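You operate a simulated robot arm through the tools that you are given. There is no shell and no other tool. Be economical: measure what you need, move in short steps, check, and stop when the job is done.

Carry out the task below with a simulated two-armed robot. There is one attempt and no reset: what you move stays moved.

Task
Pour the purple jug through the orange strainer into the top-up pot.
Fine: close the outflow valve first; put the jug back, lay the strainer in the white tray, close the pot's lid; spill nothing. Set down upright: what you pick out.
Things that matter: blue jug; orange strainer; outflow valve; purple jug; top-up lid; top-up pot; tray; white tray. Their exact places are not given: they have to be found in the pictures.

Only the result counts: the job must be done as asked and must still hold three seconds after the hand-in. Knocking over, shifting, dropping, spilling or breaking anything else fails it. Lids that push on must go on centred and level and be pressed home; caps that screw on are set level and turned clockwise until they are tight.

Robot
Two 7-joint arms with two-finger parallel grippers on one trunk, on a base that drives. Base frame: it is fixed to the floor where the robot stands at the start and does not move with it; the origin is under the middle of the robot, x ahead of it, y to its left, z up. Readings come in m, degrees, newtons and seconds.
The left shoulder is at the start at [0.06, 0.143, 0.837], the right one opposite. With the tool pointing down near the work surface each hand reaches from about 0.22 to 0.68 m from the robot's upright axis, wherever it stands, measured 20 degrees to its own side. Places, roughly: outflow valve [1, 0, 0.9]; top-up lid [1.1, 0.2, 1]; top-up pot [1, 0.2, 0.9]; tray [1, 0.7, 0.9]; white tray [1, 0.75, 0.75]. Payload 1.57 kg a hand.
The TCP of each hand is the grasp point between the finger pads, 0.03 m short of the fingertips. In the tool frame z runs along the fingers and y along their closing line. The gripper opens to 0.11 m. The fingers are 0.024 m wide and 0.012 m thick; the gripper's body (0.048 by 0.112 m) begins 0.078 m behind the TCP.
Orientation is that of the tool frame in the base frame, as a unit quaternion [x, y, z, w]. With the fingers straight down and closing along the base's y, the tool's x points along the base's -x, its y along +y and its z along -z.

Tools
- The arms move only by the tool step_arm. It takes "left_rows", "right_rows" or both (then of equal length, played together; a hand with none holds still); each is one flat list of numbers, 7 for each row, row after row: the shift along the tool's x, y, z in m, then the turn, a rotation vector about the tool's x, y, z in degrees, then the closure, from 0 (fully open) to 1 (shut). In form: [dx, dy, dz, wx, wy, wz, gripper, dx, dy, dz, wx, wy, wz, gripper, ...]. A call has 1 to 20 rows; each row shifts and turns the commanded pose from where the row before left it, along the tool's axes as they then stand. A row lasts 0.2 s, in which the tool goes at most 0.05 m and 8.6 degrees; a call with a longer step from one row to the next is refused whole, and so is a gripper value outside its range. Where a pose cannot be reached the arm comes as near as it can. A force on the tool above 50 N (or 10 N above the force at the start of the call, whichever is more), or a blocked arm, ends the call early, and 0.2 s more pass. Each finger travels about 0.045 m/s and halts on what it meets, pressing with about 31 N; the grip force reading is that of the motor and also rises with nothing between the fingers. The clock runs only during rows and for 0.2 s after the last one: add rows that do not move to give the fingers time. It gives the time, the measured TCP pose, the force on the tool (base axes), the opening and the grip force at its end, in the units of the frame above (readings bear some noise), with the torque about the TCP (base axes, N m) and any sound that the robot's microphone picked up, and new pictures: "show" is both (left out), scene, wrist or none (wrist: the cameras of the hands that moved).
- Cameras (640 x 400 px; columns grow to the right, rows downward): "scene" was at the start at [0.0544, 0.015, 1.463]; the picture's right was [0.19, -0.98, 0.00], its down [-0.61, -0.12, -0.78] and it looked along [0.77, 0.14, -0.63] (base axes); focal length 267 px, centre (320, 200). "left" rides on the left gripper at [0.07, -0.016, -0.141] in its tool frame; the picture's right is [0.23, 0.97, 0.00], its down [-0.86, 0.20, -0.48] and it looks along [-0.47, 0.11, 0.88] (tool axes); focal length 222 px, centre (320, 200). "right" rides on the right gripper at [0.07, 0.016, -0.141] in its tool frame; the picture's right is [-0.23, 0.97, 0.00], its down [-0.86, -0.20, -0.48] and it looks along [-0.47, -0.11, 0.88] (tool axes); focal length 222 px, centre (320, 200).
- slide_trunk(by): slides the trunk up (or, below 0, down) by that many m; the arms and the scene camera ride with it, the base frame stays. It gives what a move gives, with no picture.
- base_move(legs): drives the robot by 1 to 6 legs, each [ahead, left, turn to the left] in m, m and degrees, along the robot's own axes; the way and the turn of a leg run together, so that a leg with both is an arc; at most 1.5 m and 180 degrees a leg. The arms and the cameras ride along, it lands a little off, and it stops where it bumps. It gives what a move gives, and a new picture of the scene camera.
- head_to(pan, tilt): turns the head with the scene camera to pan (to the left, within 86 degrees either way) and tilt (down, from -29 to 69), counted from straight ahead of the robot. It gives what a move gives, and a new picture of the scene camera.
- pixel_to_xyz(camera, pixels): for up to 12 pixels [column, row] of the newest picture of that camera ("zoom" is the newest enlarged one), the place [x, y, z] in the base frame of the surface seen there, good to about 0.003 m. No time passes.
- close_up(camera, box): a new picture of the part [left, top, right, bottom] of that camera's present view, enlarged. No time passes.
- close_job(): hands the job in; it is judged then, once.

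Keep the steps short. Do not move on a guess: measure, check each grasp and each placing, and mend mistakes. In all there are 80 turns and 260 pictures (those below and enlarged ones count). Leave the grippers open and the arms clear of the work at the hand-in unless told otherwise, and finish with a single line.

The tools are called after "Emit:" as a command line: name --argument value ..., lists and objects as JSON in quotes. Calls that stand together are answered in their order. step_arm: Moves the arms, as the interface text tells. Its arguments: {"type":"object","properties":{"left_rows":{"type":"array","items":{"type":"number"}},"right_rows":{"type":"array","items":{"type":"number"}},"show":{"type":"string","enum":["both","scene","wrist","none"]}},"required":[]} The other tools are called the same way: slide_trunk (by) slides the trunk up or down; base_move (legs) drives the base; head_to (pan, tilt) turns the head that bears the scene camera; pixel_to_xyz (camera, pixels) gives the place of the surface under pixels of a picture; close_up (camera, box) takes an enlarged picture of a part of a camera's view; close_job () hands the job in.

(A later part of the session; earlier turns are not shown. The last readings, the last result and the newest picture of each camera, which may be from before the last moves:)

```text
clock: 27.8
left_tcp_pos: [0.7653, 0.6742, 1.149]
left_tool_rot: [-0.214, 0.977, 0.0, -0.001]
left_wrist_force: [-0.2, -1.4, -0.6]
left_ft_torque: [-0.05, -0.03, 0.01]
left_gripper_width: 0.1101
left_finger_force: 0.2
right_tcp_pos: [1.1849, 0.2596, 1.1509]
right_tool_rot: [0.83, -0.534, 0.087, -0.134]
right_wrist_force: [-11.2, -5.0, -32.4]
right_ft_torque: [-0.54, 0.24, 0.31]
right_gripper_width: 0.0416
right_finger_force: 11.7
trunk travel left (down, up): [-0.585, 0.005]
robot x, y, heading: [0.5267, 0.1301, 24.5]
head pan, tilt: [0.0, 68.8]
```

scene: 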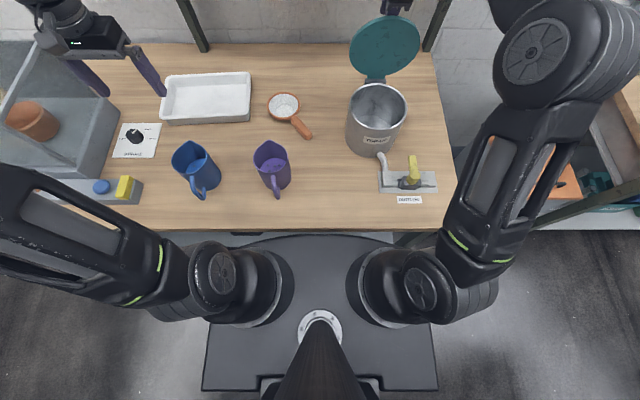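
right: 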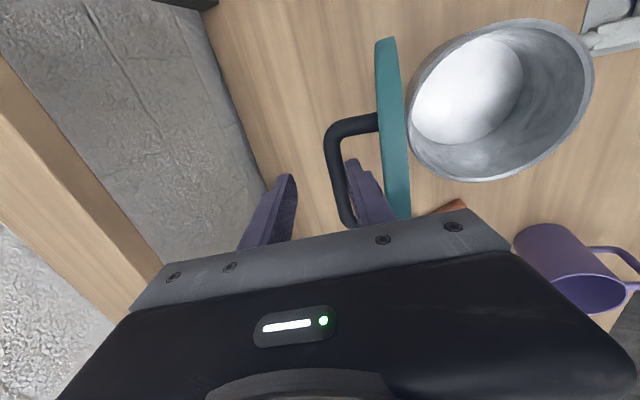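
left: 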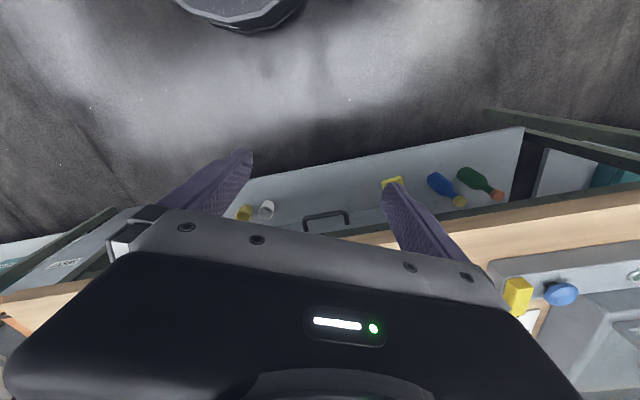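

The front finger is pressing on the bar because the hand went too far back against the lid's stop. I'll ease it 12 mm towards me, then continue straight up.

Emit:
step_arm --right_rows '[0, 0.0113, -0.0041, 0, 0, 0, 0.72, 0, 0, 0, 0, 0, 0, 0.72]' --show "wrist"

```text
clock: 28.4
left_tcp_pos: [0.7652, 0.6739, 1.1503]
left_tool_rot: [-0.214, 0.977, 0.0, 0.001]
left_wrist_force: [0.7, 0.0, 0.1]
left_ft_torque: [0.02, -0.02, -0.01]
left_gripper_width: 0.1099
left_finger_force: 0.1
right_tcp_pos: [1.1759, 0.2551, 1.1604]
right_tool_rot: [0.828, -0.534, 0.092, -0.144]
right_wrist_force: [-3.4, -1.9, -3.1]
right_ft_torque: [-0.26, 0.31, 0.11]
right_gripper_width: 0.0358
right_finger_force: 2.9
trunk travel left (down, up): [-0.585, 0.005]
robot x, y, heading: [0.5251, 0.1292, 24.7]
head pan, tilt: [0.0, 68.8]
```

right: 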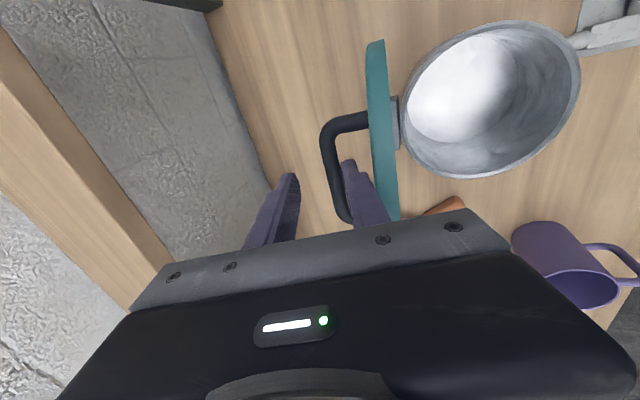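

Emit:
step_arm --right_rows '[0, -0.0068, -0.0188, 0, 0, 0, 0.72, 0, -0.0068, -0.0188, 0, 0, 0, 0.8, 0, -0.0068, -0.0188, 0, 0, 0, 0.9, 0, -0.0068, -0.0188, 0, 0, 0, 1]' --show "both"

```text
clock: 29.4
left_tcp_pos: [0.7639, 0.6741, 1.1503]
left_tool_rot: [-0.215, 0.977, 0.0, 0.0]
left_wrist_force: [0.1, 0.6, -0.2]
left_ft_torque: [0.01, 0.02, 0.01]
left_gripper_width: 0.1101
left_finger_force: 0.0
right_tcp_pos: [1.1763, 0.2566, 1.2395]
right_tool_rot: [0.829, -0.533, 0.09, -0.142]
right_wrist_force: [0.3, 0.3, 0.9]
right_ft_torque: [0.01, 0.0, -0.04]
right_gripper_width: 0.0001
right_finger_force: 12.8
trunk travel left (down, up): [-0.585, 0.005]
robot x, y, heading: [0.5254, 0.1305, 24.7]
head pan, tilt: [0.0, 68.8]
```

scene: 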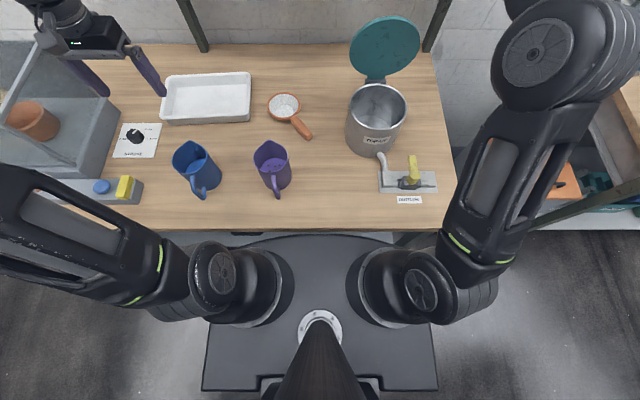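
right: 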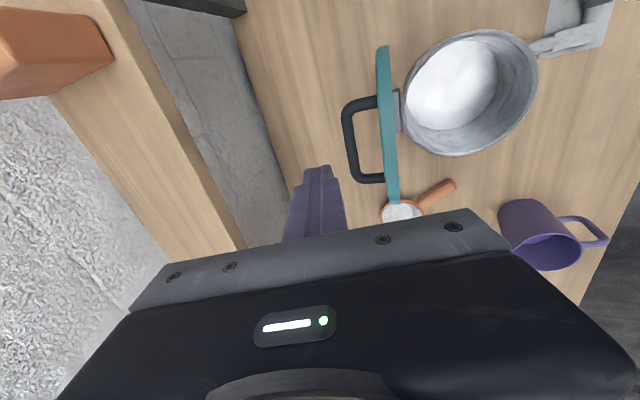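

The lid stays open on its own. Now I'll bring the right hand back over the front, undo the tilt and yaw, and enlarge the strainer.

Emit:
step_arm --right_rows '[0, -0.01, -0.028, 0, 0, 0, 1, 0, 0.0423, -0.0154, 0, 0, 0, 1, 0, 0.0423, -0.0154, 0, 0, 0, 1, 0, 0.0423, -0.0154, 0, 0, 0, 1, 0, 0.0423, -0.0154, 0, 0, 0, 1, 0, 0.0423, -0.0154, 0, 0, 0, 1, 0, 0.0423, -0.0154, 0, 0, 0, 1, 0, 0, 0, -6.67, 0, 0, 1, 0, 0, 0, -6.67, 0, 0, 1, 0, 0, 0, -6.67, 0, 0, 1, 0, 0, 0, 0, 0, 8.5, 0.5, 0, 0, 0, 0, 0, 8.5, 0, 0, 0, 0, 0, 0, 8.5, 0, 0, 0, 0, 0, 0, 8.5, 0, 0, 0, 0, 0, 0, 8.5, 0, 0, 0, 0, 0, 0, 8.5, 0, 0, 0, 0, 0, 0, 8.5, 0, 0, 0, 0, 0, 0, 8.5, 0, 0, 0, 0, 0, 0, 8.5, 0, 0, 0, 0, 0, 0, 8.5, 0]' --show "scene"

Emit:
close_up --camera "scene" --box '[240, 80, 336, 140]'

Emit:
pixel_to_xyz --camera "zoom" --pixels '[[290, 150], [210, 120], [375, 120], [290, 80], [300, 190], [340, 225], [370, 245], [400, 265], [440, 295], [380, 275], [420, 245], [470, 320]]'

```text
clock: 33.6
left_tcp_pos: [0.765, 0.6731, 1.1487]
left_tool_rot: [-0.214, 0.977, 0.0, 0.0]
left_wrist_force: [0.6, 0.2, -0.1]
left_ft_torque: [-0.03, -0.01, -0.02]
left_gripper_width: 0.1103
left_finger_force: 0.1
right_tcp_pos: [0.9436, 0.1587, 1.2155]
right_tool_rot: [-0.252, 0.966, 0.001, 0.057]
right_wrist_force: [0.5, 0.5, 0.3]
right_ft_torque: [-0.01, 0.0, 0.03]
right_gripper_width: 0.1098
right_finger_force: 0.1
right hand out of reach, approached as far as the arm can: row 1, 8, 9, 10
trunk travel left (down, up): [-0.585, 0.005]
robot x, y, heading: [0.5255, 0.1285, 24.8]
head pan, tilt: [0.0, 68.8]
```

scene: 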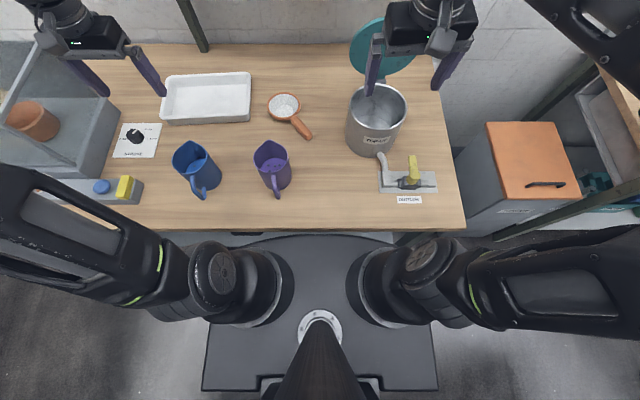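

```text
6.67 times, centred on (288, 110) of scene
```

zoom: 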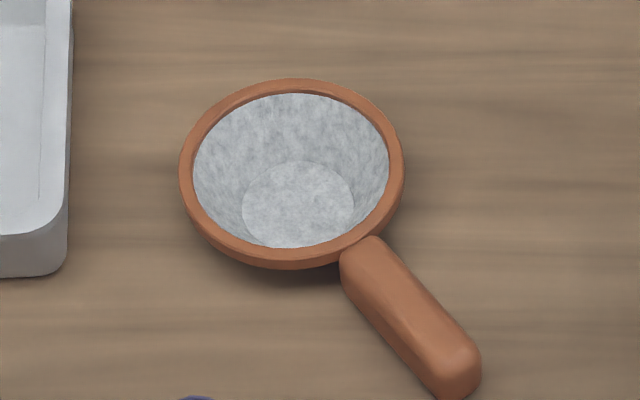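

```text
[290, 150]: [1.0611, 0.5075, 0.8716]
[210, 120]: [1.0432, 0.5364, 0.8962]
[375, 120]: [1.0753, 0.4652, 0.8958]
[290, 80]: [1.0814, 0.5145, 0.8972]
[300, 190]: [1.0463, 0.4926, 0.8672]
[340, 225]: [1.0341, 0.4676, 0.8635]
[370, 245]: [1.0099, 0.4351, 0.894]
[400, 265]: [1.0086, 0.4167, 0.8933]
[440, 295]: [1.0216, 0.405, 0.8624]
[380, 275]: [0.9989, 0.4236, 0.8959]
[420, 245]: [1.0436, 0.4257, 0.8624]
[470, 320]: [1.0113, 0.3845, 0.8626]
```

Emit:
pixel_to_xyz --camera "zoom" --pixels '[[365, 255], [385, 280], [405, 305], [425, 330], [445, 352], [455, 385], [430, 310], [395, 320], [385, 250], [345, 270]]'

Emit:
close_up --camera "left" --box '[0, 0, 640, 400]'

```text
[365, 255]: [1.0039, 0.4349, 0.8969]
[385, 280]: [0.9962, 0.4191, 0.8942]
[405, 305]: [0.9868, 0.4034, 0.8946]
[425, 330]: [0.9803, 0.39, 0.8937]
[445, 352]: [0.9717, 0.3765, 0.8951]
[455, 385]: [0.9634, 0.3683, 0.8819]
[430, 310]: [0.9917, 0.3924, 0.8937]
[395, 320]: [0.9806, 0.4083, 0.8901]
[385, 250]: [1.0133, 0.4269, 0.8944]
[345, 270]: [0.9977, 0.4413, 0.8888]
```

```text
1.00 times, centred on (320, 200) of left (not enlarged: the box is as wide or as high as the picture)
```

zoom: 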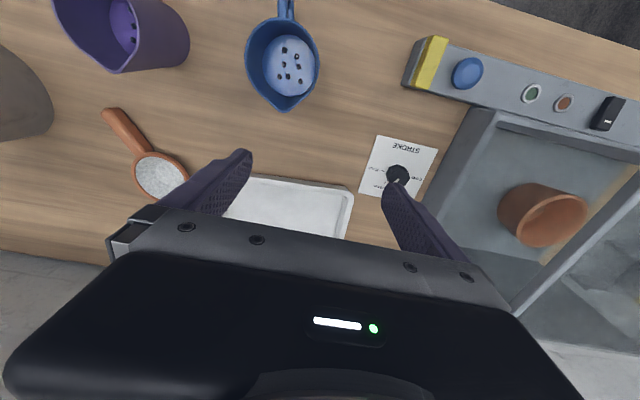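

The strainer handle's axis runs from (1.004, 0.435) to (0.972, 0.377), with its top at z≈0.894. I'll bring the left hand above its middle, yaw 36° and come down to z≈1.0.

Emit:
step_arm --left_rows '[-0.0105, -0.0427, 0, 0, 0, 0, 0.5, -0.0105, -0.0427, 0, 0, 0, 0, 0.5, -0.0105, -0.0427, 0, 0, 0, 0, 0.5, -0.0105, -0.0427, 0, 0, 0, 0, 0.5, -0.0105, -0.0427, 0, 0, 0, 0, 0.5, -0.0105, -0.0427, 0, 0, 0, 0, 0.5, -0.0105, -0.0427, 0, 0, 0, 0, 0.5, -0.0105, -0.0427, 0, 0, 0, 0, 0.5, 0, 0, 0.035, 0, 0, -7.28, 0.5, 0, 0, 0.035, 0, 0, -7.28, 0.5, 0, 0, 0.035, 0, 0, -7.28, 0.5, 0, 0, 0.03, 0, 0, -7.28, 0.5, 0, 0, 0.015, 0, 0, -7.28, 0.5, 0, 0, 0, 0, 0, 0, 0.5]' --show "both"

Emit:
close_up --camera "scene" --box '[240, 80, 336, 140]'

```text
clock: 36.6
left_tcp_pos: [0.9777, 0.4075, 0.9996]
left_tool_rot: [-0.51, 0.86, 0.0, 0.0]
left_wrist_force: [0.4, 0.4, -0.8]
left_ft_torque: [-0.01, 0.02, 0.02]
left_gripper_width: 0.055
left_finger_force: 0.1
left hand out of reach, approached as far as the arm can: row 8
right_tcp_pos: [0.9435, 0.1563, 1.2159]
right_tool_rot: [-0.254, 0.966, 0.001, 0.057]
right_wrist_force: [0.7, -0.5, 0.3]
right_ft_torque: [-0.02, 0.01, -0.02]
right_gripper_width: 0.1099
right_finger_force: 0.1
trunk travel left (down, up): [-0.585, 0.005]
robot x, y, heading: [0.5226, 0.1284, 24.6]
head pan, tilt: [0.0, 68.8]
```

scene: 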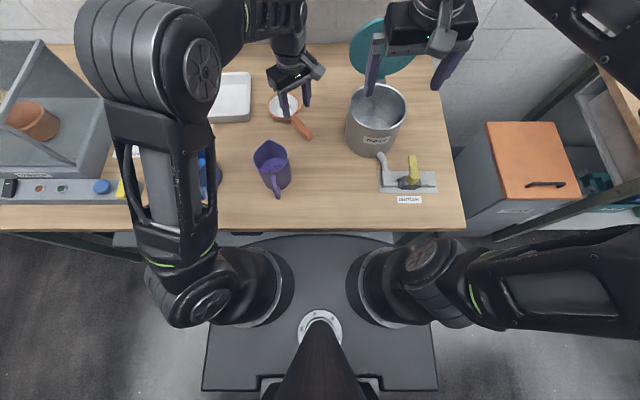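
left: 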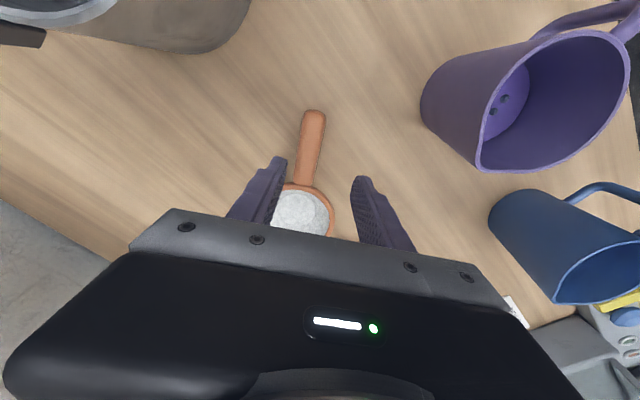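

```text
6.67 times, centred on (288, 110) of scene
```

zoom: 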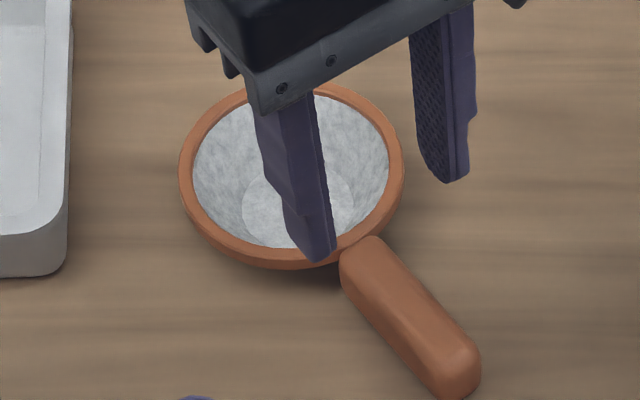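

The handle is between the fingers, 1 cm off-centre. Shift, go down to z 0.895 and check before closing.

Emit:
step_arm --left_rows '[0.0008, -0.0099, 0, 0, 0, 0, 0.5, 0, 0, 0.035, 0, 0, 0, 0.5, 0, 0, 0.035, 0, 0, 0, 0.5, 0, 0, 0.02, 0, 0, 0, 0.5, 0, 0, 0.013, 0, 0, 0, 0.5, 0, 0, 0, 0, 0, 0, 0.5]' --show "none"

Emit:
close_up --camera "scene" --box '[240, 80, 336, 140]'

Emit:
close_up --camera "left" --box '[200, 80, 440, 230]'

```text
clock: 38.0
left_tcp_pos: [0.9848, 0.4018, 0.8961]
left_tool_rot: [-0.509, 0.861, 0.0, 0.0]
left_wrist_force: [-0.6, -0.1, 0.1]
left_ft_torque: [0.02, 0.01, 0.01]
left_gripper_width: 0.0549
left_finger_force: 0.0
right_tcp_pos: [0.9435, 0.1572, 1.2169]
right_tool_rot: [-0.253, 0.966, 0.001, 0.058]
right_wrist_force: [0.1, -0.5, 0.5]
right_ft_torque: [0.0, 0.01, 0.01]
right_gripper_width: 0.1102
right_finger_force: 0.0
trunk travel left (down, up): [-0.585, 0.005]
robot x, y, heading: [0.5276, 0.1316, 24.7]
head pan, tilt: [0.0, 68.8]
```

```text
6.67 times, centred on (288, 110) of scene
```

zoom: 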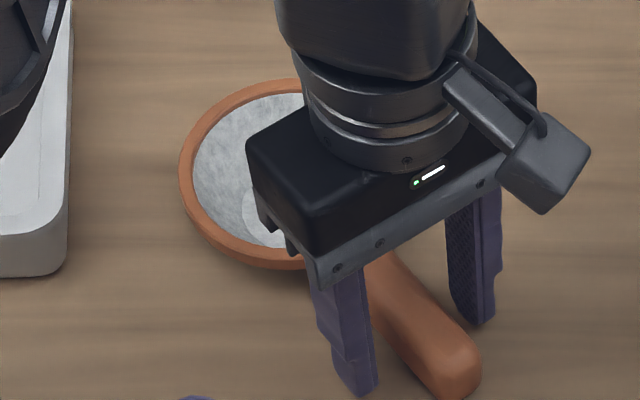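

```text
2.67 times, centred on (320, 155) of left
```

zoom: 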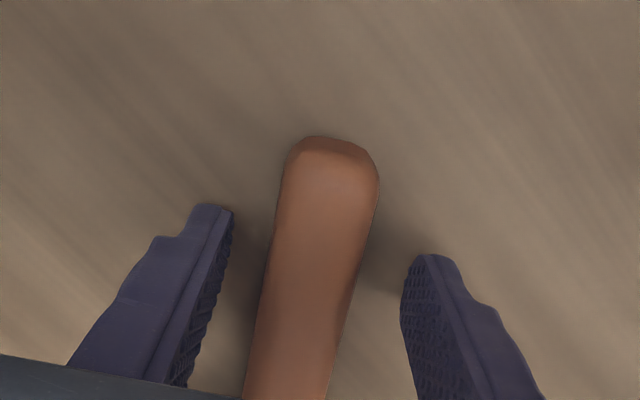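

The fingers straddle the handle. Close and lift a little to test.

Emit:
step_arm --left_rows '[0, 0, 0, 0, 0, 0, 1, 0, 0, 0, 0, 0, 0, 1, 0, 0, 0, 0, 0, 0, 1, 0, 0, 0, 0, 0, 0, 1, 0, 0, -0.015, 0, 0, 0, 1, 0, 0, -0.02, 0, 0, 0, 1, 0, 0, -0.025, 0, 0, 0, 1, 0, 0, 0, 0, 0, 0, 1]' --show "none"

Emit:
close_up --camera "scene" --box '[220, 60, 364, 150]'

Emit:
close_up --camera "left" --box '[200, 80, 440, 230]'

```text
clock: 39.8
left_tcp_pos: [0.9858, 0.402, 0.9563]
left_tool_rot: [-0.509, 0.861, 0.001, 0.0]
left_wrist_force: [-0.1, 0.1, -1.0]
left_ft_torque: [0.0, 0.03, -0.02]
left_gripper_width: 0.025
left_finger_force: 30.9
right_tcp_pos: [0.9434, 0.1563, 1.2158]
right_tool_rot: [-0.253, 0.966, 0.001, 0.057]
right_wrist_force: [0.9, -0.4, -0.7]
right_ft_torque: [0.0, -0.03, -0.02]
right_gripper_width: 0.1101
right_finger_force: 0.1
trunk travel left (down, up): [-0.585, 0.005]
robot x, y, heading: [0.5255, 0.1278, 24.5]
head pan, tilt: [0.0, 68.8]
```

```text
4.44 times, centred on (292, 105) of scene
```

zoom: 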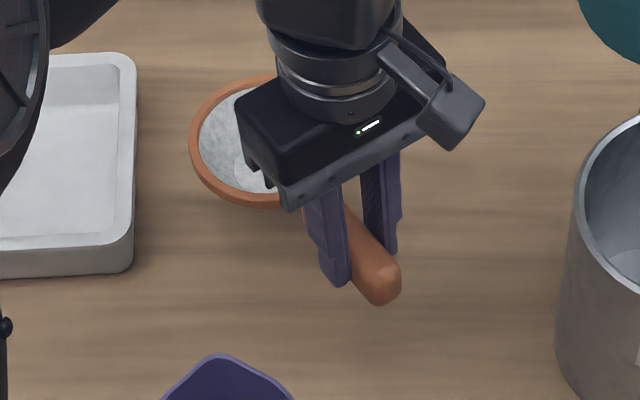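

```text
2.67 times, centred on (320, 155) of left
```

zoom: 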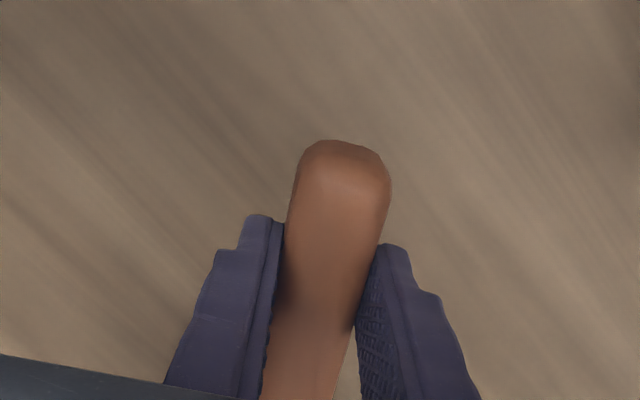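

The strainer is held level (width 0.025, 31 N). I'll park it up and to the left, straighten the right hand, then measure the purple jug.

Emit:
step_arm --left_rows '[0, 0, -0.03, 0, 0, 0, 1, 0, 0, -0.03, 0, 0, 0, 1, 0, 0, -0.03, 0, 0, 0, 1, -0.0295, 0.0395, 0, 0, 0, 0, 1, -0.0295, 0.0395, 0, 0, 0, 0, 1, -0.0295, 0.0395, 0, 0, 0, 0, 1, -0.0295, 0.0395, 0, 0, 0, 0, 1]' --right_rows '[0, 0, 0, -1.3, 6.4, 4.7, 0, 0.02, 0, 0, 0, 0, 0, 0, 0.02, 0, 0, 0, 0, 0, 0, 0.02, 0, 0, 0, 0, 0, 0, 0.02, 0, 0, 0, 0, 0, 0, 0, 0, 0, 0, 0, 0, 0, 0, 0, 0, 0, 0, 0, 0]' --show "both"

Emit:
close_up --camera "scene" --box '[224, 140, 320, 200]'

Emit:
pixel_to_xyz --camera "zoom" --pixels '[[200, 80], [260, 10], [420, 60], [380, 160], [300, 190], [220, 140], [345, 230], [350, 270], [350, 330], [350, 375], [300, 300], [300, 90]]'

```text
clock: 41.4
left_tcp_pos: [0.9033, 0.5832, 1.046]
left_tool_rot: [-0.508, 0.862, -0.001, 0.0]
left_wrist_force: [0.3, 1.0, -0.7]
left_ft_torque: [-0.03, -0.05, -0.01]
left_gripper_width: 0.0255
left_finger_force: 30.5
right_tcp_pos: [0.8766, 0.1243, 1.2016]
right_tool_rot: [-0.244, 0.969, 0.003, 0.05]
right_wrist_force: [0.4, 0.3, -0.9]
right_ft_torque: [-0.03, 0.0, 0.0]
right_gripper_width: 0.1101
right_finger_force: 0.0
right hand out of reach, approached as far as the arm can: row 1, 4, 5
trunk travel left (down, up): [-0.585, 0.005]
robot x, y, heading: [0.5266, 0.1264, 24.8]
head pan, tilt: [0.0, 68.8]
```

scene: 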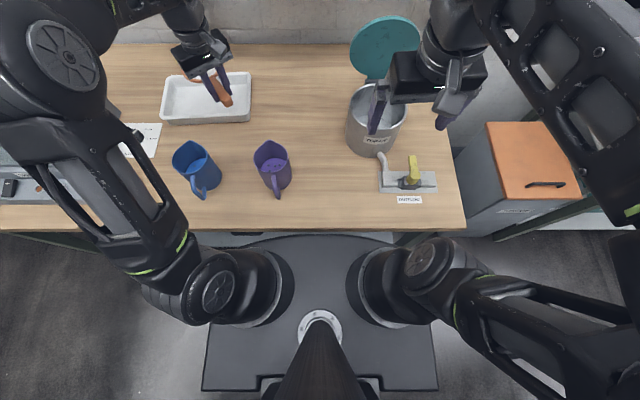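
right: 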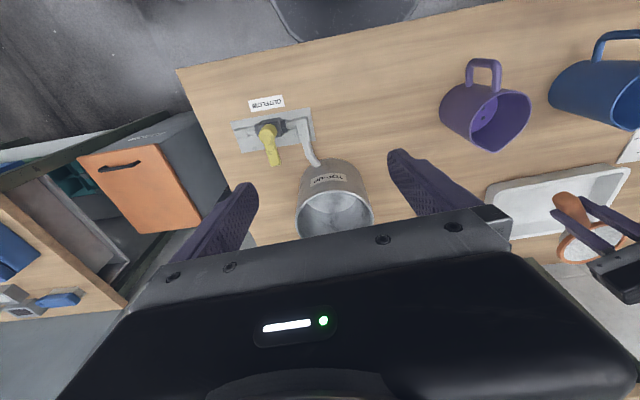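
left: 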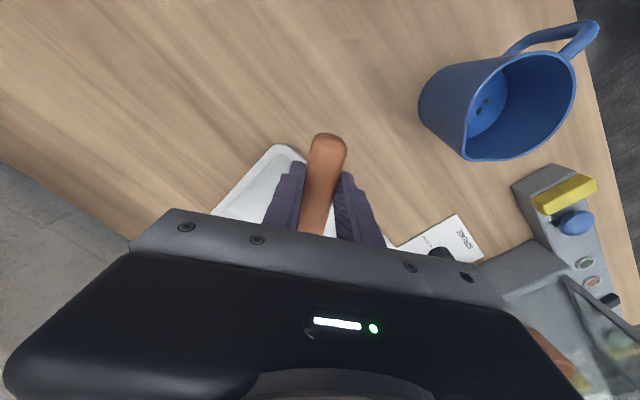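

```text
6.67 times, centred on (272, 170) of scene
```

zoom: 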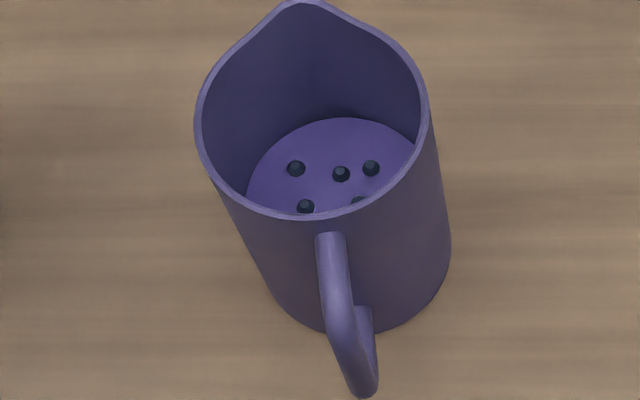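

```text
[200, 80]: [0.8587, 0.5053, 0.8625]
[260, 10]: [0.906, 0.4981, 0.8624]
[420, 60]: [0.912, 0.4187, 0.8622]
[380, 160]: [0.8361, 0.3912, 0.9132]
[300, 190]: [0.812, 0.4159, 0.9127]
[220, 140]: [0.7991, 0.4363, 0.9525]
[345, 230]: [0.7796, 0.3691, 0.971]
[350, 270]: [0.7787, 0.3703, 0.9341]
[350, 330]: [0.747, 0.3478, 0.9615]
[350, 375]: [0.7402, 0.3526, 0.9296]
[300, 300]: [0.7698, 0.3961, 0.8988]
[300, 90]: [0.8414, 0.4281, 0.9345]
```

Emit:
pixel_to_xyz --camera "zoom" --pixels '[[198, 120], [200, 140], [427, 110], [425, 90], [320, 216], [300, 214], [312, 4], [240, 45], [385, 35], [365, 190], [330, 240], [360, 390]]'

Emit:
pixel_to_xyz --camera "right" --pixels '[[445, 105], [530, 103], [496, 150], [486, 86], [483, 61], [470, 80], [499, 80], [455, 125], [520, 130]]'

```text
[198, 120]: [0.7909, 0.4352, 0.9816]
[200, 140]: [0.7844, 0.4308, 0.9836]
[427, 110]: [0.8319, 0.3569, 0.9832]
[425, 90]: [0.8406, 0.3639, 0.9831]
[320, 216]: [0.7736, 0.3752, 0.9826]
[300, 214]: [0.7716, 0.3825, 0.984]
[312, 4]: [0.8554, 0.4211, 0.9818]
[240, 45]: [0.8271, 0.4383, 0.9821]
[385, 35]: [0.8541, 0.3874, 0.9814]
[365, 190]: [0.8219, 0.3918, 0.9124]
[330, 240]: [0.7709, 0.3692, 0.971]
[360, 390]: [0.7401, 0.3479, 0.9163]
```

```text
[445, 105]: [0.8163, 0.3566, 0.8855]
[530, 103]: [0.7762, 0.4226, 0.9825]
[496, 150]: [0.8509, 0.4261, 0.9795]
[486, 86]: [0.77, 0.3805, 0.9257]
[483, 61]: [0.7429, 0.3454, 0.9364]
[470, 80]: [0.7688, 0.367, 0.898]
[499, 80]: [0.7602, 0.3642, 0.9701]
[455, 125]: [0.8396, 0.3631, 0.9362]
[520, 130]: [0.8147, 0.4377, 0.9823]
```

The jug rim's centre is about (0.811, 0.397), radius 0.044, rim z 0.983, handle towards me, liquid at z≈0.913 with dark bits in it. To reach it level from the front I need more standoff, so I'll raise the strainer and back the base off a bit.

Emit:
step_arm --left_rows '[0, 0, -0.04, 0, 0, 0, 1, 0, 0, -0.02, 0, 0, 0, 1]' --show "none"

Emit:
base_move --legs '[[-0.17, 0.08, 0]]'

```text
clock: 42.0
left_tcp_pos: [0.9026, 0.5823, 1.1049]
left_tool_rot: [-0.509, 0.861, 0.0, -0.001]
left_wrist_force: [0.2, 0.2, -1.4]
left_ft_torque: [-0.06, 0.02, 0.0]
left_gripper_width: 0.0251
left_finger_force: 30.9
right_tcp_pos: [0.877, 0.1229, 1.2023]
right_tool_rot: [-0.244, 0.969, 0.004, 0.05]
right_wrist_force: [0.5, -0.1, -0.4]
right_ft_torque: [-0.01, 0.01, -0.02]
right_gripper_width: 0.1101
right_finger_force: 0.1
trunk travel left (down, up): [-0.585, 0.005]
robot x, y, heading: [0.5248, 0.1289, 24.5]
head pan, tilt: [0.0, 68.8]
```

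```text
clock: 43.5
left_tcp_pos: [0.7125, 0.5841, 1.1069]
left_tool_rot: [-0.509, 0.861, 0.001, 0.0]
left_wrist_force: [-0.4, -0.3, -0.4]
left_ft_torque: [-0.01, -0.02, -0.01]
left_gripper_width: 0.0251
left_finger_force: 31.0
right_tcp_pos: [0.6865, 0.1244, 1.2023]
right_tool_rot: [-0.245, 0.968, 0.003, 0.05]
right_wrist_force: [0.0, 0.2, -0.3]
right_ft_torque: [0.01, -0.02, 0.0]
right_gripper_width: 0.1101
right_finger_force: 0.0
trunk travel left (down, up): [-0.585, 0.005]
robot x, y, heading: [0.3344, 0.1328, 24.9]
head pan, tilt: [0.0, 68.8]
```

scene: 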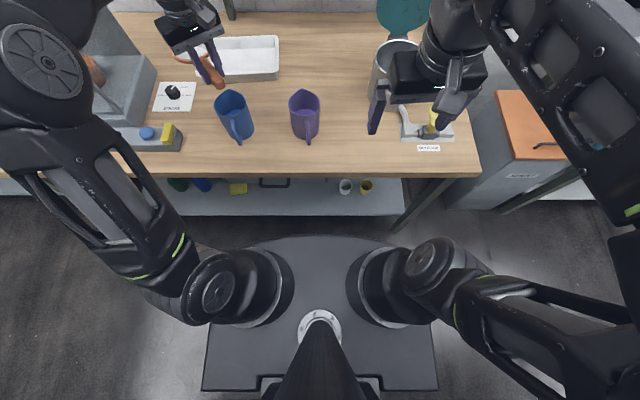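

Emit:
base_move --legs '[[-0.12, 0.0, 0]]'

```text
clock: 44.8
left_tcp_pos: [0.6032, 0.5315, 1.1066]
left_tool_rot: [-0.509, 0.861, 0.001, 0.001]
left_wrist_force: [-0.4, 0.0, 0.6]
left_ft_torque: [-0.02, -0.02, -0.01]
left_gripper_width: 0.0254
left_finger_force: 31.3
right_tcp_pos: [0.5761, 0.0734, 1.2019]
right_tool_rot: [-0.244, 0.968, 0.003, 0.05]
right_wrist_force: [0.0, -0.5, 0.9]
right_ft_torque: [0.01, -0.04, 0.0]
right_gripper_width: 0.1099
right_finger_force: 0.1
trunk travel left (down, up): [-0.585, 0.005]
robot x, y, heading: [0.2268, 0.0777, 24.7]
head pan, tilt: [0.0, 68.8]
```

scene: 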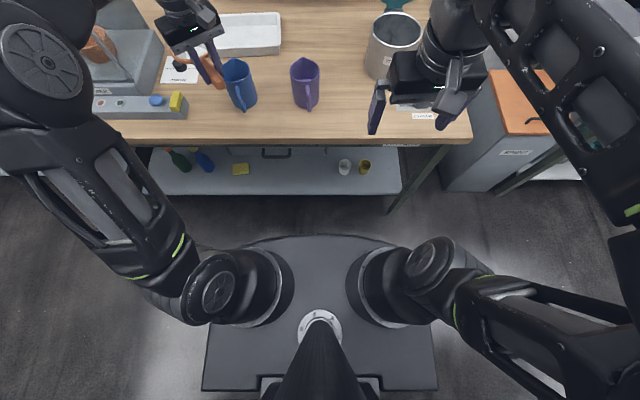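

Now turn the right hand level (pointing forward, 20° down) while moving to in front of and above the jug.

Emit:
step_arm --right_rows '[0, 0, 0, -1.1, 0, -2.2, 0, -0.0409, 0.0263, 0.004, 0, 0, 0, 0, -0.0409, 0.0263, 0.004, 0, 0, 0, 0, -0.0409, 0.0263, 0.004, 0, 0, 0, 0, -0.0409, 0.0263, 0.004, 0, 0, 0, 0, -0.0409, 0.0263, 0.004, 0, 0, 0, 0, -0.0409, 0.0263, 0.004, 0, 0, 0, 0, 0, 0, 0, 0, -8.05, 0, 0, 0, 0, 0, 0, -8.05, 0, 0, 0, 0, 0, 0, -8.05, 0, 0, 0, 0, 0, 0, -8.05, 0, 0, 0, 0, 0, 0, -8.05, 0, 0, 0, 0, 0, 0, -8.05, 0, 0, 0, 0, 0, 0, -8.05, 0, 0, 0, 0, 0, 0, -8.05, 0, 0, 0, 0, 0, 0, 0, 0, 0]' --show "both"

```text
clock: 48.1
left_tcp_pos: [0.604, 0.5326, 1.1065]
left_tool_rot: [-0.51, 0.86, 0.0, 0.0]
left_wrist_force: [-0.7, -0.1, -0.3]
left_ft_torque: [-0.03, 0.0, -0.02]
left_gripper_width: 0.0252
left_finger_force: 30.4
right_tcp_pos: [0.6764, 0.2698, 1.2001]
right_tool_rot: [-0.217, 0.789, 0.151, 0.554]
right_wrist_force: [0.0, 0.2, 0.1]
right_ft_torque: [-0.01, 0.01, -0.02]
right_gripper_width: 0.11
right_finger_force: 0.2
right hand out of reach, approached as far as the arm can: row 6, 7
trunk travel left (down, up): [-0.585, 0.005]
robot x, y, heading: [0.228, 0.0786, 24.6]
head pan, tilt: [0.0, 68.8]
```

scene: 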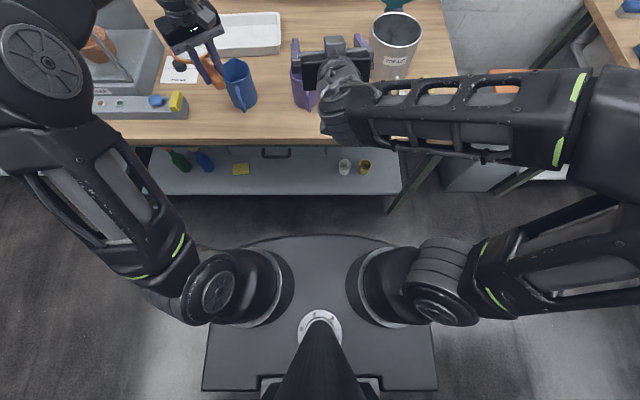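
right: 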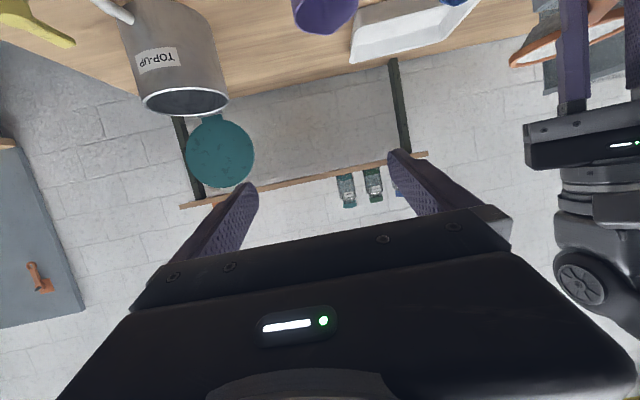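

Emit:
step_arm --right_rows '[0.0405, 0.0081, 0.0274, 0, 0, 0, 0, 0.0405, 0.0081, 0.0274, 0, 0, 0, 0, 0.0405, 0.0081, 0.0274, 0, 0, 0, 0, 0.0405, 0.0081, 0.0274, 0, 0, 0, 0, 0.0405, 0.0081, 0.0274, 0, 0, 0, 0, 0, 0, 0, 0, 0, 0, 0]' --show "wrist"

Emit:
close_up --camera "scene" --box '[240, 40, 384, 130]'

```text
clock: 49.5
left_tcp_pos: [0.6049, 0.5326, 1.1066]
left_tool_rot: [-0.508, 0.861, 0.0, 0.0]
left_wrist_force: [0.3, 0.0, -0.3]
left_ft_torque: [-0.02, -0.04, -0.04]
left_gripper_width: 0.025
left_finger_force: 31.0
right_tcp_pos: [0.7063, 0.3344, 0.9644]
right_tool_rot: [-0.217, 0.79, 0.151, 0.554]
right_wrist_force: [-0.2, 0.5, 0.1]
right_ft_torque: [0.0, 0.04, 0.0]
right_gripper_width: 0.11
right_finger_force: 0.1
trunk travel left (down, up): [-0.585, 0.005]
robot x, y, heading: [0.225, 0.077, 24.6]
head pan, tilt: [0.0, 68.8]
```

right: 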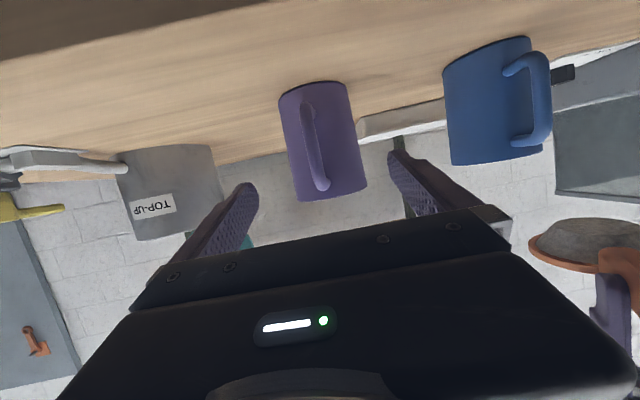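

```text
4.44 times, centred on (312, 85) of scene
```

zoom: 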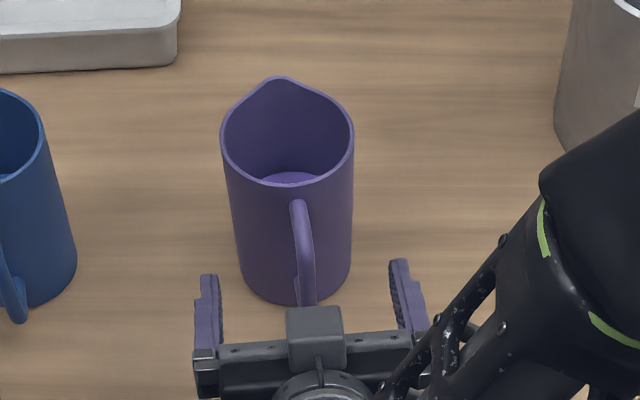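

Jug is centred between the fingers. Advance 0.11 m along the tool axis.

Emit:
step_arm --right_rows '[0, 0, 0.03, 0, 0, 0, 0, 0, 0, 0.03, 0, 0, 0, 0, 0, 0, 0.025, 0, 0, 0, 0, 0, 0, 0.025, 0, 0, 0, 0, 0, 0, 0, 0, 0, 0, 0]' --show "wrist"

Emit:
close_up --camera "scene" --box '[240, 40, 384, 130]'

```text
clock: 50.8
left_tcp_pos: [0.6039, 0.5324, 1.1061]
left_tool_rot: [-0.509, 0.861, 0.0, 0.0]
left_wrist_force: [0.0, -0.2, -0.7]
left_ft_torque: [0.02, 0.02, 0.01]
left_gripper_width: 0.025
left_finger_force: 31.5
right_tcp_pos: [0.7964, 0.3859, 0.925]
right_tool_rot: [-0.217, 0.79, 0.15, 0.554]
right_wrist_force: [-0.4, -0.2, -0.2]
right_ft_torque: [-0.01, -0.01, -0.03]
right_gripper_width: 0.1099
right_finger_force: 0.1
trunk travel left (down, up): [-0.585, 0.005]
robot x, y, heading: [0.2261, 0.0818, 24.8]
head pan, tilt: [0.0, 68.8]
```

right: 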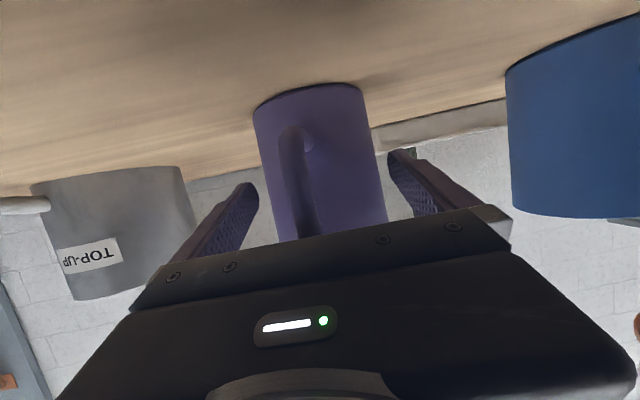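

```text
4.44 times, centred on (312, 85) of scene
```

zoom: 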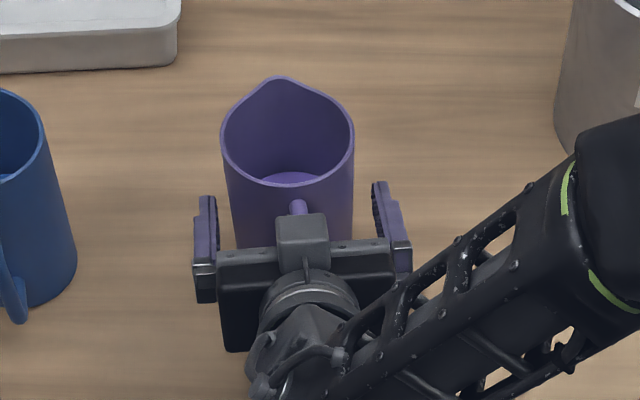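

No contact. Close the grip, then lift slightly to test.

Emit:
step_arm --right_rows '[0, 0, 0, 0, 0, 0, 0.3, 0, 0, 0, 0, 0, 0, 1, 0, 0, 0, 0, 0, 0, 1, 0, 0, 0, 0, 0, 0, 1]' --show "none"

Emit:
close_up --camera "scene" --box '[240, 40, 384, 130]'

```text
clock: 51.8
left_tcp_pos: [0.6051, 0.5328, 1.1064]
left_tool_rot: [-0.509, 0.861, 0.0, 0.0]
left_wrist_force: [0.1, -0.2, -0.9]
left_ft_torque: [-0.03, 0.03, -0.03]
left_gripper_width: 0.0251
left_finger_force: 30.7
right_tcp_pos: [0.7968, 0.386, 0.9253]
right_tool_rot: [-0.215, 0.79, 0.149, 0.554]
right_wrist_force: [0.0, 0.8, -0.3]
right_ft_torque: [0.05, 0.01, 0.01]
right_gripper_width: 0.0874
right_finger_force: 30.9
trunk travel left (down, up): [-0.585, 0.005]
robot x, y, heading: [0.2279, 0.0801, 25.0]
head pan, tilt: [0.0, 68.8]
```

```text
4.44 times, centred on (312, 85) of scene
```

zoom: 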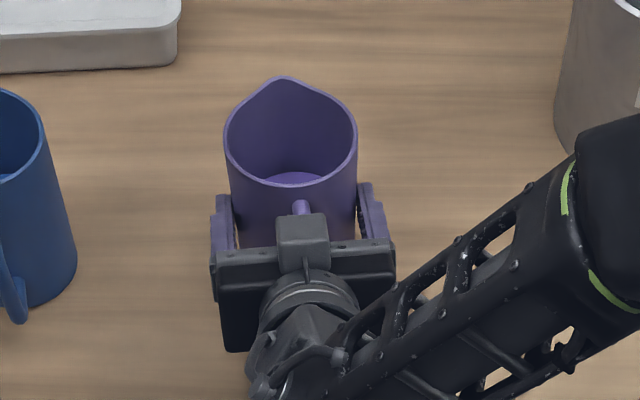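

The jug is gripped (0.087 m, 31 N) at TCP (0.797, 0.386, 0.925). I'll lift it straight up 0.14 m, then carry it back and to the right, keeping it upright.

Emit:
step_arm --right_rows '[-0.0094, 0, -0.0034, 0, 0, 0, 1, -0.0188, 0, -0.0068, 0, 0, 0, 1, -0.0282, 0, -0.0102, 0, 0, 0, 1, -0.0282, 0, -0.0102, 0, 0, 0, 1, -0.0282, 0, -0.0102, 0, 0, 0, 1, -0.0188, 0, -0.0068, 0, 0, 0, 1, 0, 0, 0, 0, 0, 0, 1]' --show "both"

```text
clock: 53.4
left_tcp_pos: [0.6051, 0.5338, 1.1055]
left_tool_rot: [-0.509, 0.861, 0.0, 0.0]
left_wrist_force: [0.6, -0.1, -0.6]
left_ft_torque: [0.02, -0.01, -0.01]
left_gripper_width: 0.025
left_finger_force: 31.3
right_tcp_pos: [0.7954, 0.3857, 1.0669]
right_tool_rot: [-0.217, 0.791, 0.15, 0.553]
right_wrist_force: [0.9, -0.2, -3.0]
right_ft_torque: [-0.01, 0.06, -0.04]
right_gripper_width: 0.0871
right_finger_force: 31.2
trunk travel left (down, up): [-0.585, 0.005]
robot x, y, heading: [0.2286, 0.0761, 24.7]
head pan, tilt: [0.0, 68.8]
```

scene: 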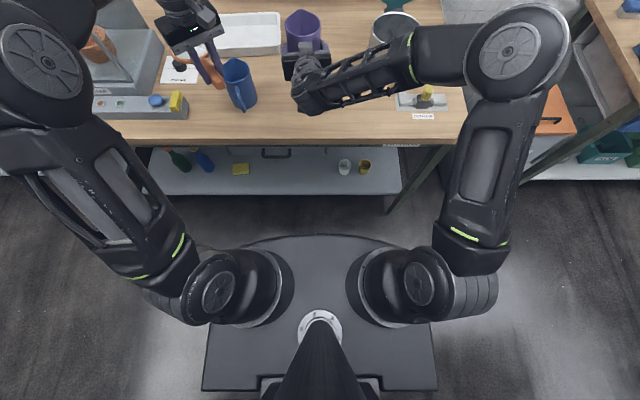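
right: 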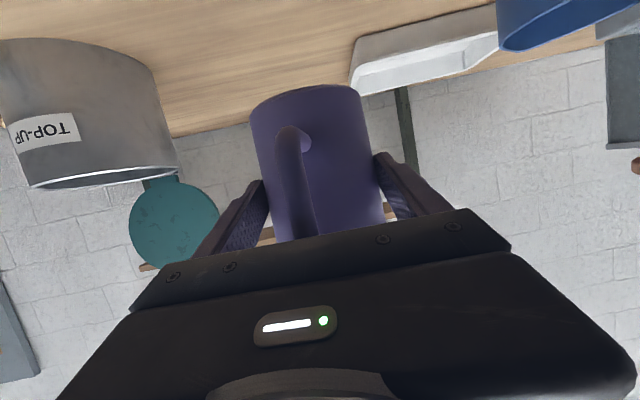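

The jug lifted cleanly (about 3 N). Carry it back and right.

Emit:
step_arm --right_rows '[0.0045, -0.0101, -0.0126, 0, 0, 0, 1, 0.0091, -0.0202, -0.0252, 0, 0, 0, 1, 0.0091, -0.0202, -0.0252, 0, 0, 0, 1, 0.0091, -0.0202, -0.0252, 0, 0, 0, 1, 0.0091, -0.0202, -0.0252, 0, 0, 0, 1, 0.0091, -0.0202, -0.0252, 0, 0, 0, 1, 0.0091, -0.0202, -0.0252, 0, 0, 0, 1, 0.0091, -0.0202, -0.0252, 0, 0, 0, 1, 0.0045, -0.0101, -0.0126, 0, 0, 0, 1, 0, 0, 0, 0, 0, 0, 1]' --show "scene"

```text
clock: 55.5
left_tcp_pos: [0.6043, 0.5327, 1.1072]
left_tool_rot: [-0.509, 0.861, 0.001, 0.0]
left_wrist_force: [-0.3, 0.1, -0.5]
left_ft_torque: [-0.04, 0.0, -0.03]
left_gripper_width: 0.0251
left_finger_force: 31.5
right_tcp_pos: [0.7594, 0.1983, 1.0753]
right_tool_rot: [-0.216, 0.791, 0.149, 0.553]
right_wrist_force: [0.0, -0.7, -3.1]
right_ft_torque: [-0.01, 0.03, -0.02]
right_gripper_width: 0.0872
right_finger_force: 30.9
right hand out of reach, approached as far as the arm can: row 6, 7, 8, 9
trunk travel left (down, up): [-0.585, 0.005]
robot x, y, heading: [0.2266, 0.0788, 25.0]
head pan, tilt: [0.0, 68.8]
```

scene: 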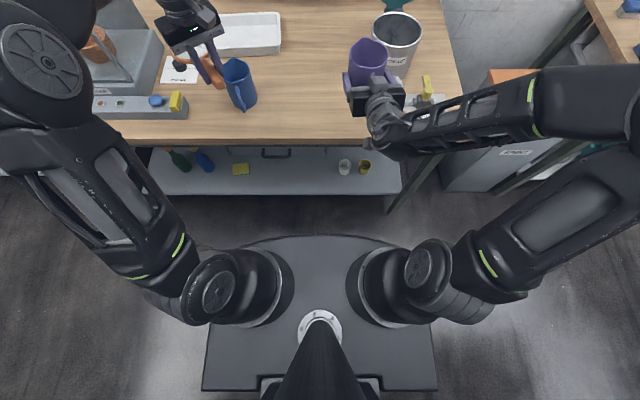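

The upright pose can't come closer to me, so I'll pre-tilt the jug 35°, well below the estimated 56° pour angle, and retract a bit more.

Emit:
step_arm --right_rows '[0, 0, 0, 0, 5, 0, 1, 0, 0, 0, 0, 5, 0, 1, 0, 0, 0, 0, 5, 0, 1, 0, 0, 0, 0, 5, 0, 1, 0, 0, 0, 0, 5, 0, 1, 0, 0, 0, 0, 5, 0, 1, 0, 0, 0, 0, 5, 0, 1, 0.021, -0.0048, -0.0147, 0, 0, 0, 1, 0.021, -0.0048, -0.0147, 0, 0, 0, 1, 0.021, -0.0048, -0.0147, 0, 0, 0, 1, 0.021, -0.0048, -0.0147, 0, 0, 0, 1, 0, 0, 0, 0, 0, 0, 1]' --show "scene"

Emit:
close_up --camera "scene" --box '[310, 0, 454, 130]'

```text
clock: 58.1
left_tcp_pos: [0.6046, 0.5337, 1.105]
left_tool_rot: [-0.508, 0.861, 0.0, 0.0]
left_wrist_force: [0.4, -0.9, -0.6]
left_ft_torque: [-0.06, 0.0, 0.0]
left_gripper_width: 0.0254
left_finger_force: 30.8
right_tcp_pos: [0.6797, 0.1308, 1.0742]
right_tool_rot: [-0.252, 0.92, 0.078, 0.289]
right_wrist_force: [0.3, -0.2, -2.9]
right_ft_torque: [-0.03, -0.02, -0.02]
right_gripper_width: 0.0868
right_finger_force: 31.3
trunk travel left (down, up): [-0.585, 0.005]
robot x, y, heading: [0.2253, 0.0768, 24.8]
head pan, tilt: [0.0, 68.8]
```

scene: 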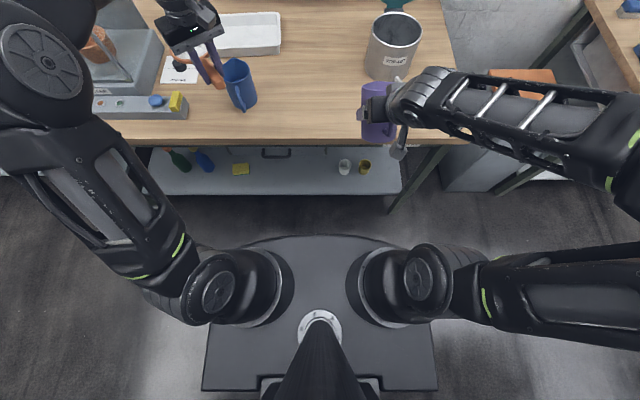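

```text
3.08 times, centred on (382, 65) of scene
```

zoom: 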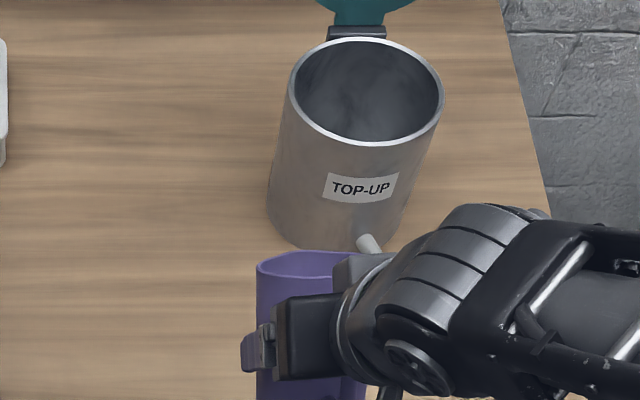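

The pot rim is clearly visible; measure it now.

Emit:
pixel_to_xyz --camera "zoom" --pixels '[[291, 92], [442, 96], [365, 144], [320, 133], [410, 134], [300, 62], [430, 65], [365, 39], [356, 30], [360, 15], [310, 270]]'

```text
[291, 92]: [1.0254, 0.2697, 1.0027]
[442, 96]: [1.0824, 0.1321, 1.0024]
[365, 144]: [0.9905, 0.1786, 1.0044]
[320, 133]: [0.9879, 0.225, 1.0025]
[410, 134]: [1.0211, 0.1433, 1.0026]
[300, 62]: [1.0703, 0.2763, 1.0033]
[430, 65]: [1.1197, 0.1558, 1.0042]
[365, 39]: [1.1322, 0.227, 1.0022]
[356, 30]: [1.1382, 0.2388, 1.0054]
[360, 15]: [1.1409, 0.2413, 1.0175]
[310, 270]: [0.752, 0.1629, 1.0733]
```

Pot rim centre is about (1.06, 0.204), z 1.003, inner radius 0.074. Lift the jug another 5 cm and drive to the working position beside the pot.

Emit:
step_arm --right_rows '[-0.0144, 0, -0.0205, 0, 0, 0, 1, -0.0144, 0, -0.0205, 0, 0, 0, 1]' --show "none"

Emit:
base_move --legs '[[0.12, -0.05, 0], [0.11, -0.046, 0]]'

```text
clock: 58.8
left_tcp_pos: [0.6043, 0.5326, 1.1067]
left_tool_rot: [-0.51, 0.86, -0.001, -0.001]
left_wrist_force: [-0.4, -0.1, -0.8]
left_ft_torque: [-0.02, -0.03, -0.02]
left_gripper_width: 0.0252
left_finger_force: 31.1
right_tcp_pos: [0.6799, 0.1309, 1.1238]
right_tool_rot: [-0.251, 0.92, 0.077, 0.289]
right_wrist_force: [0.2, 0.0, -2.8]
right_ft_torque: [0.0, 0.01, 0.01]
right_gripper_width: 0.0868
right_finger_force: 31.1
trunk travel left (down, up): [-0.585, 0.005]
robot x, y, heading: [0.229, 0.0806, 24.5]
head pan, tilt: [0.0, 68.8]
```

```text
clock: 60.9
left_tcp_pos: [0.8554, 0.5419, 1.1051]
left_tool_rot: [-0.508, 0.861, 0.001, -0.001]
left_wrist_force: [0.0, -0.1, -0.4]
left_ft_torque: [-0.03, 0.04, 0.0]
left_gripper_width: 0.025
left_finger_force: 31.0
right_tcp_pos: [0.9312, 0.1396, 1.1249]
right_tool_rot: [-0.251, 0.92, 0.077, 0.29]
right_wrist_force: [0.7, 0.5, -3.7]
right_ft_torque: [-0.01, 0.0, 0.01]
right_gripper_width: 0.0873
right_finger_force: 30.6
trunk travel left (down, up): [-0.585, 0.005]
robot x, y, heading: [0.4715, 0.0842, 24.9]
head pan, tilt: [0.0, 68.8]
```

scene: 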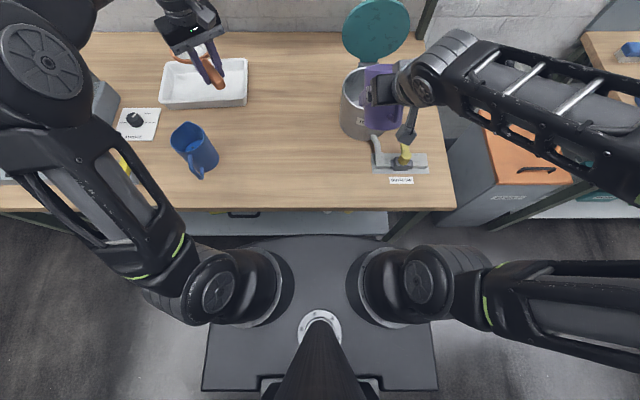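

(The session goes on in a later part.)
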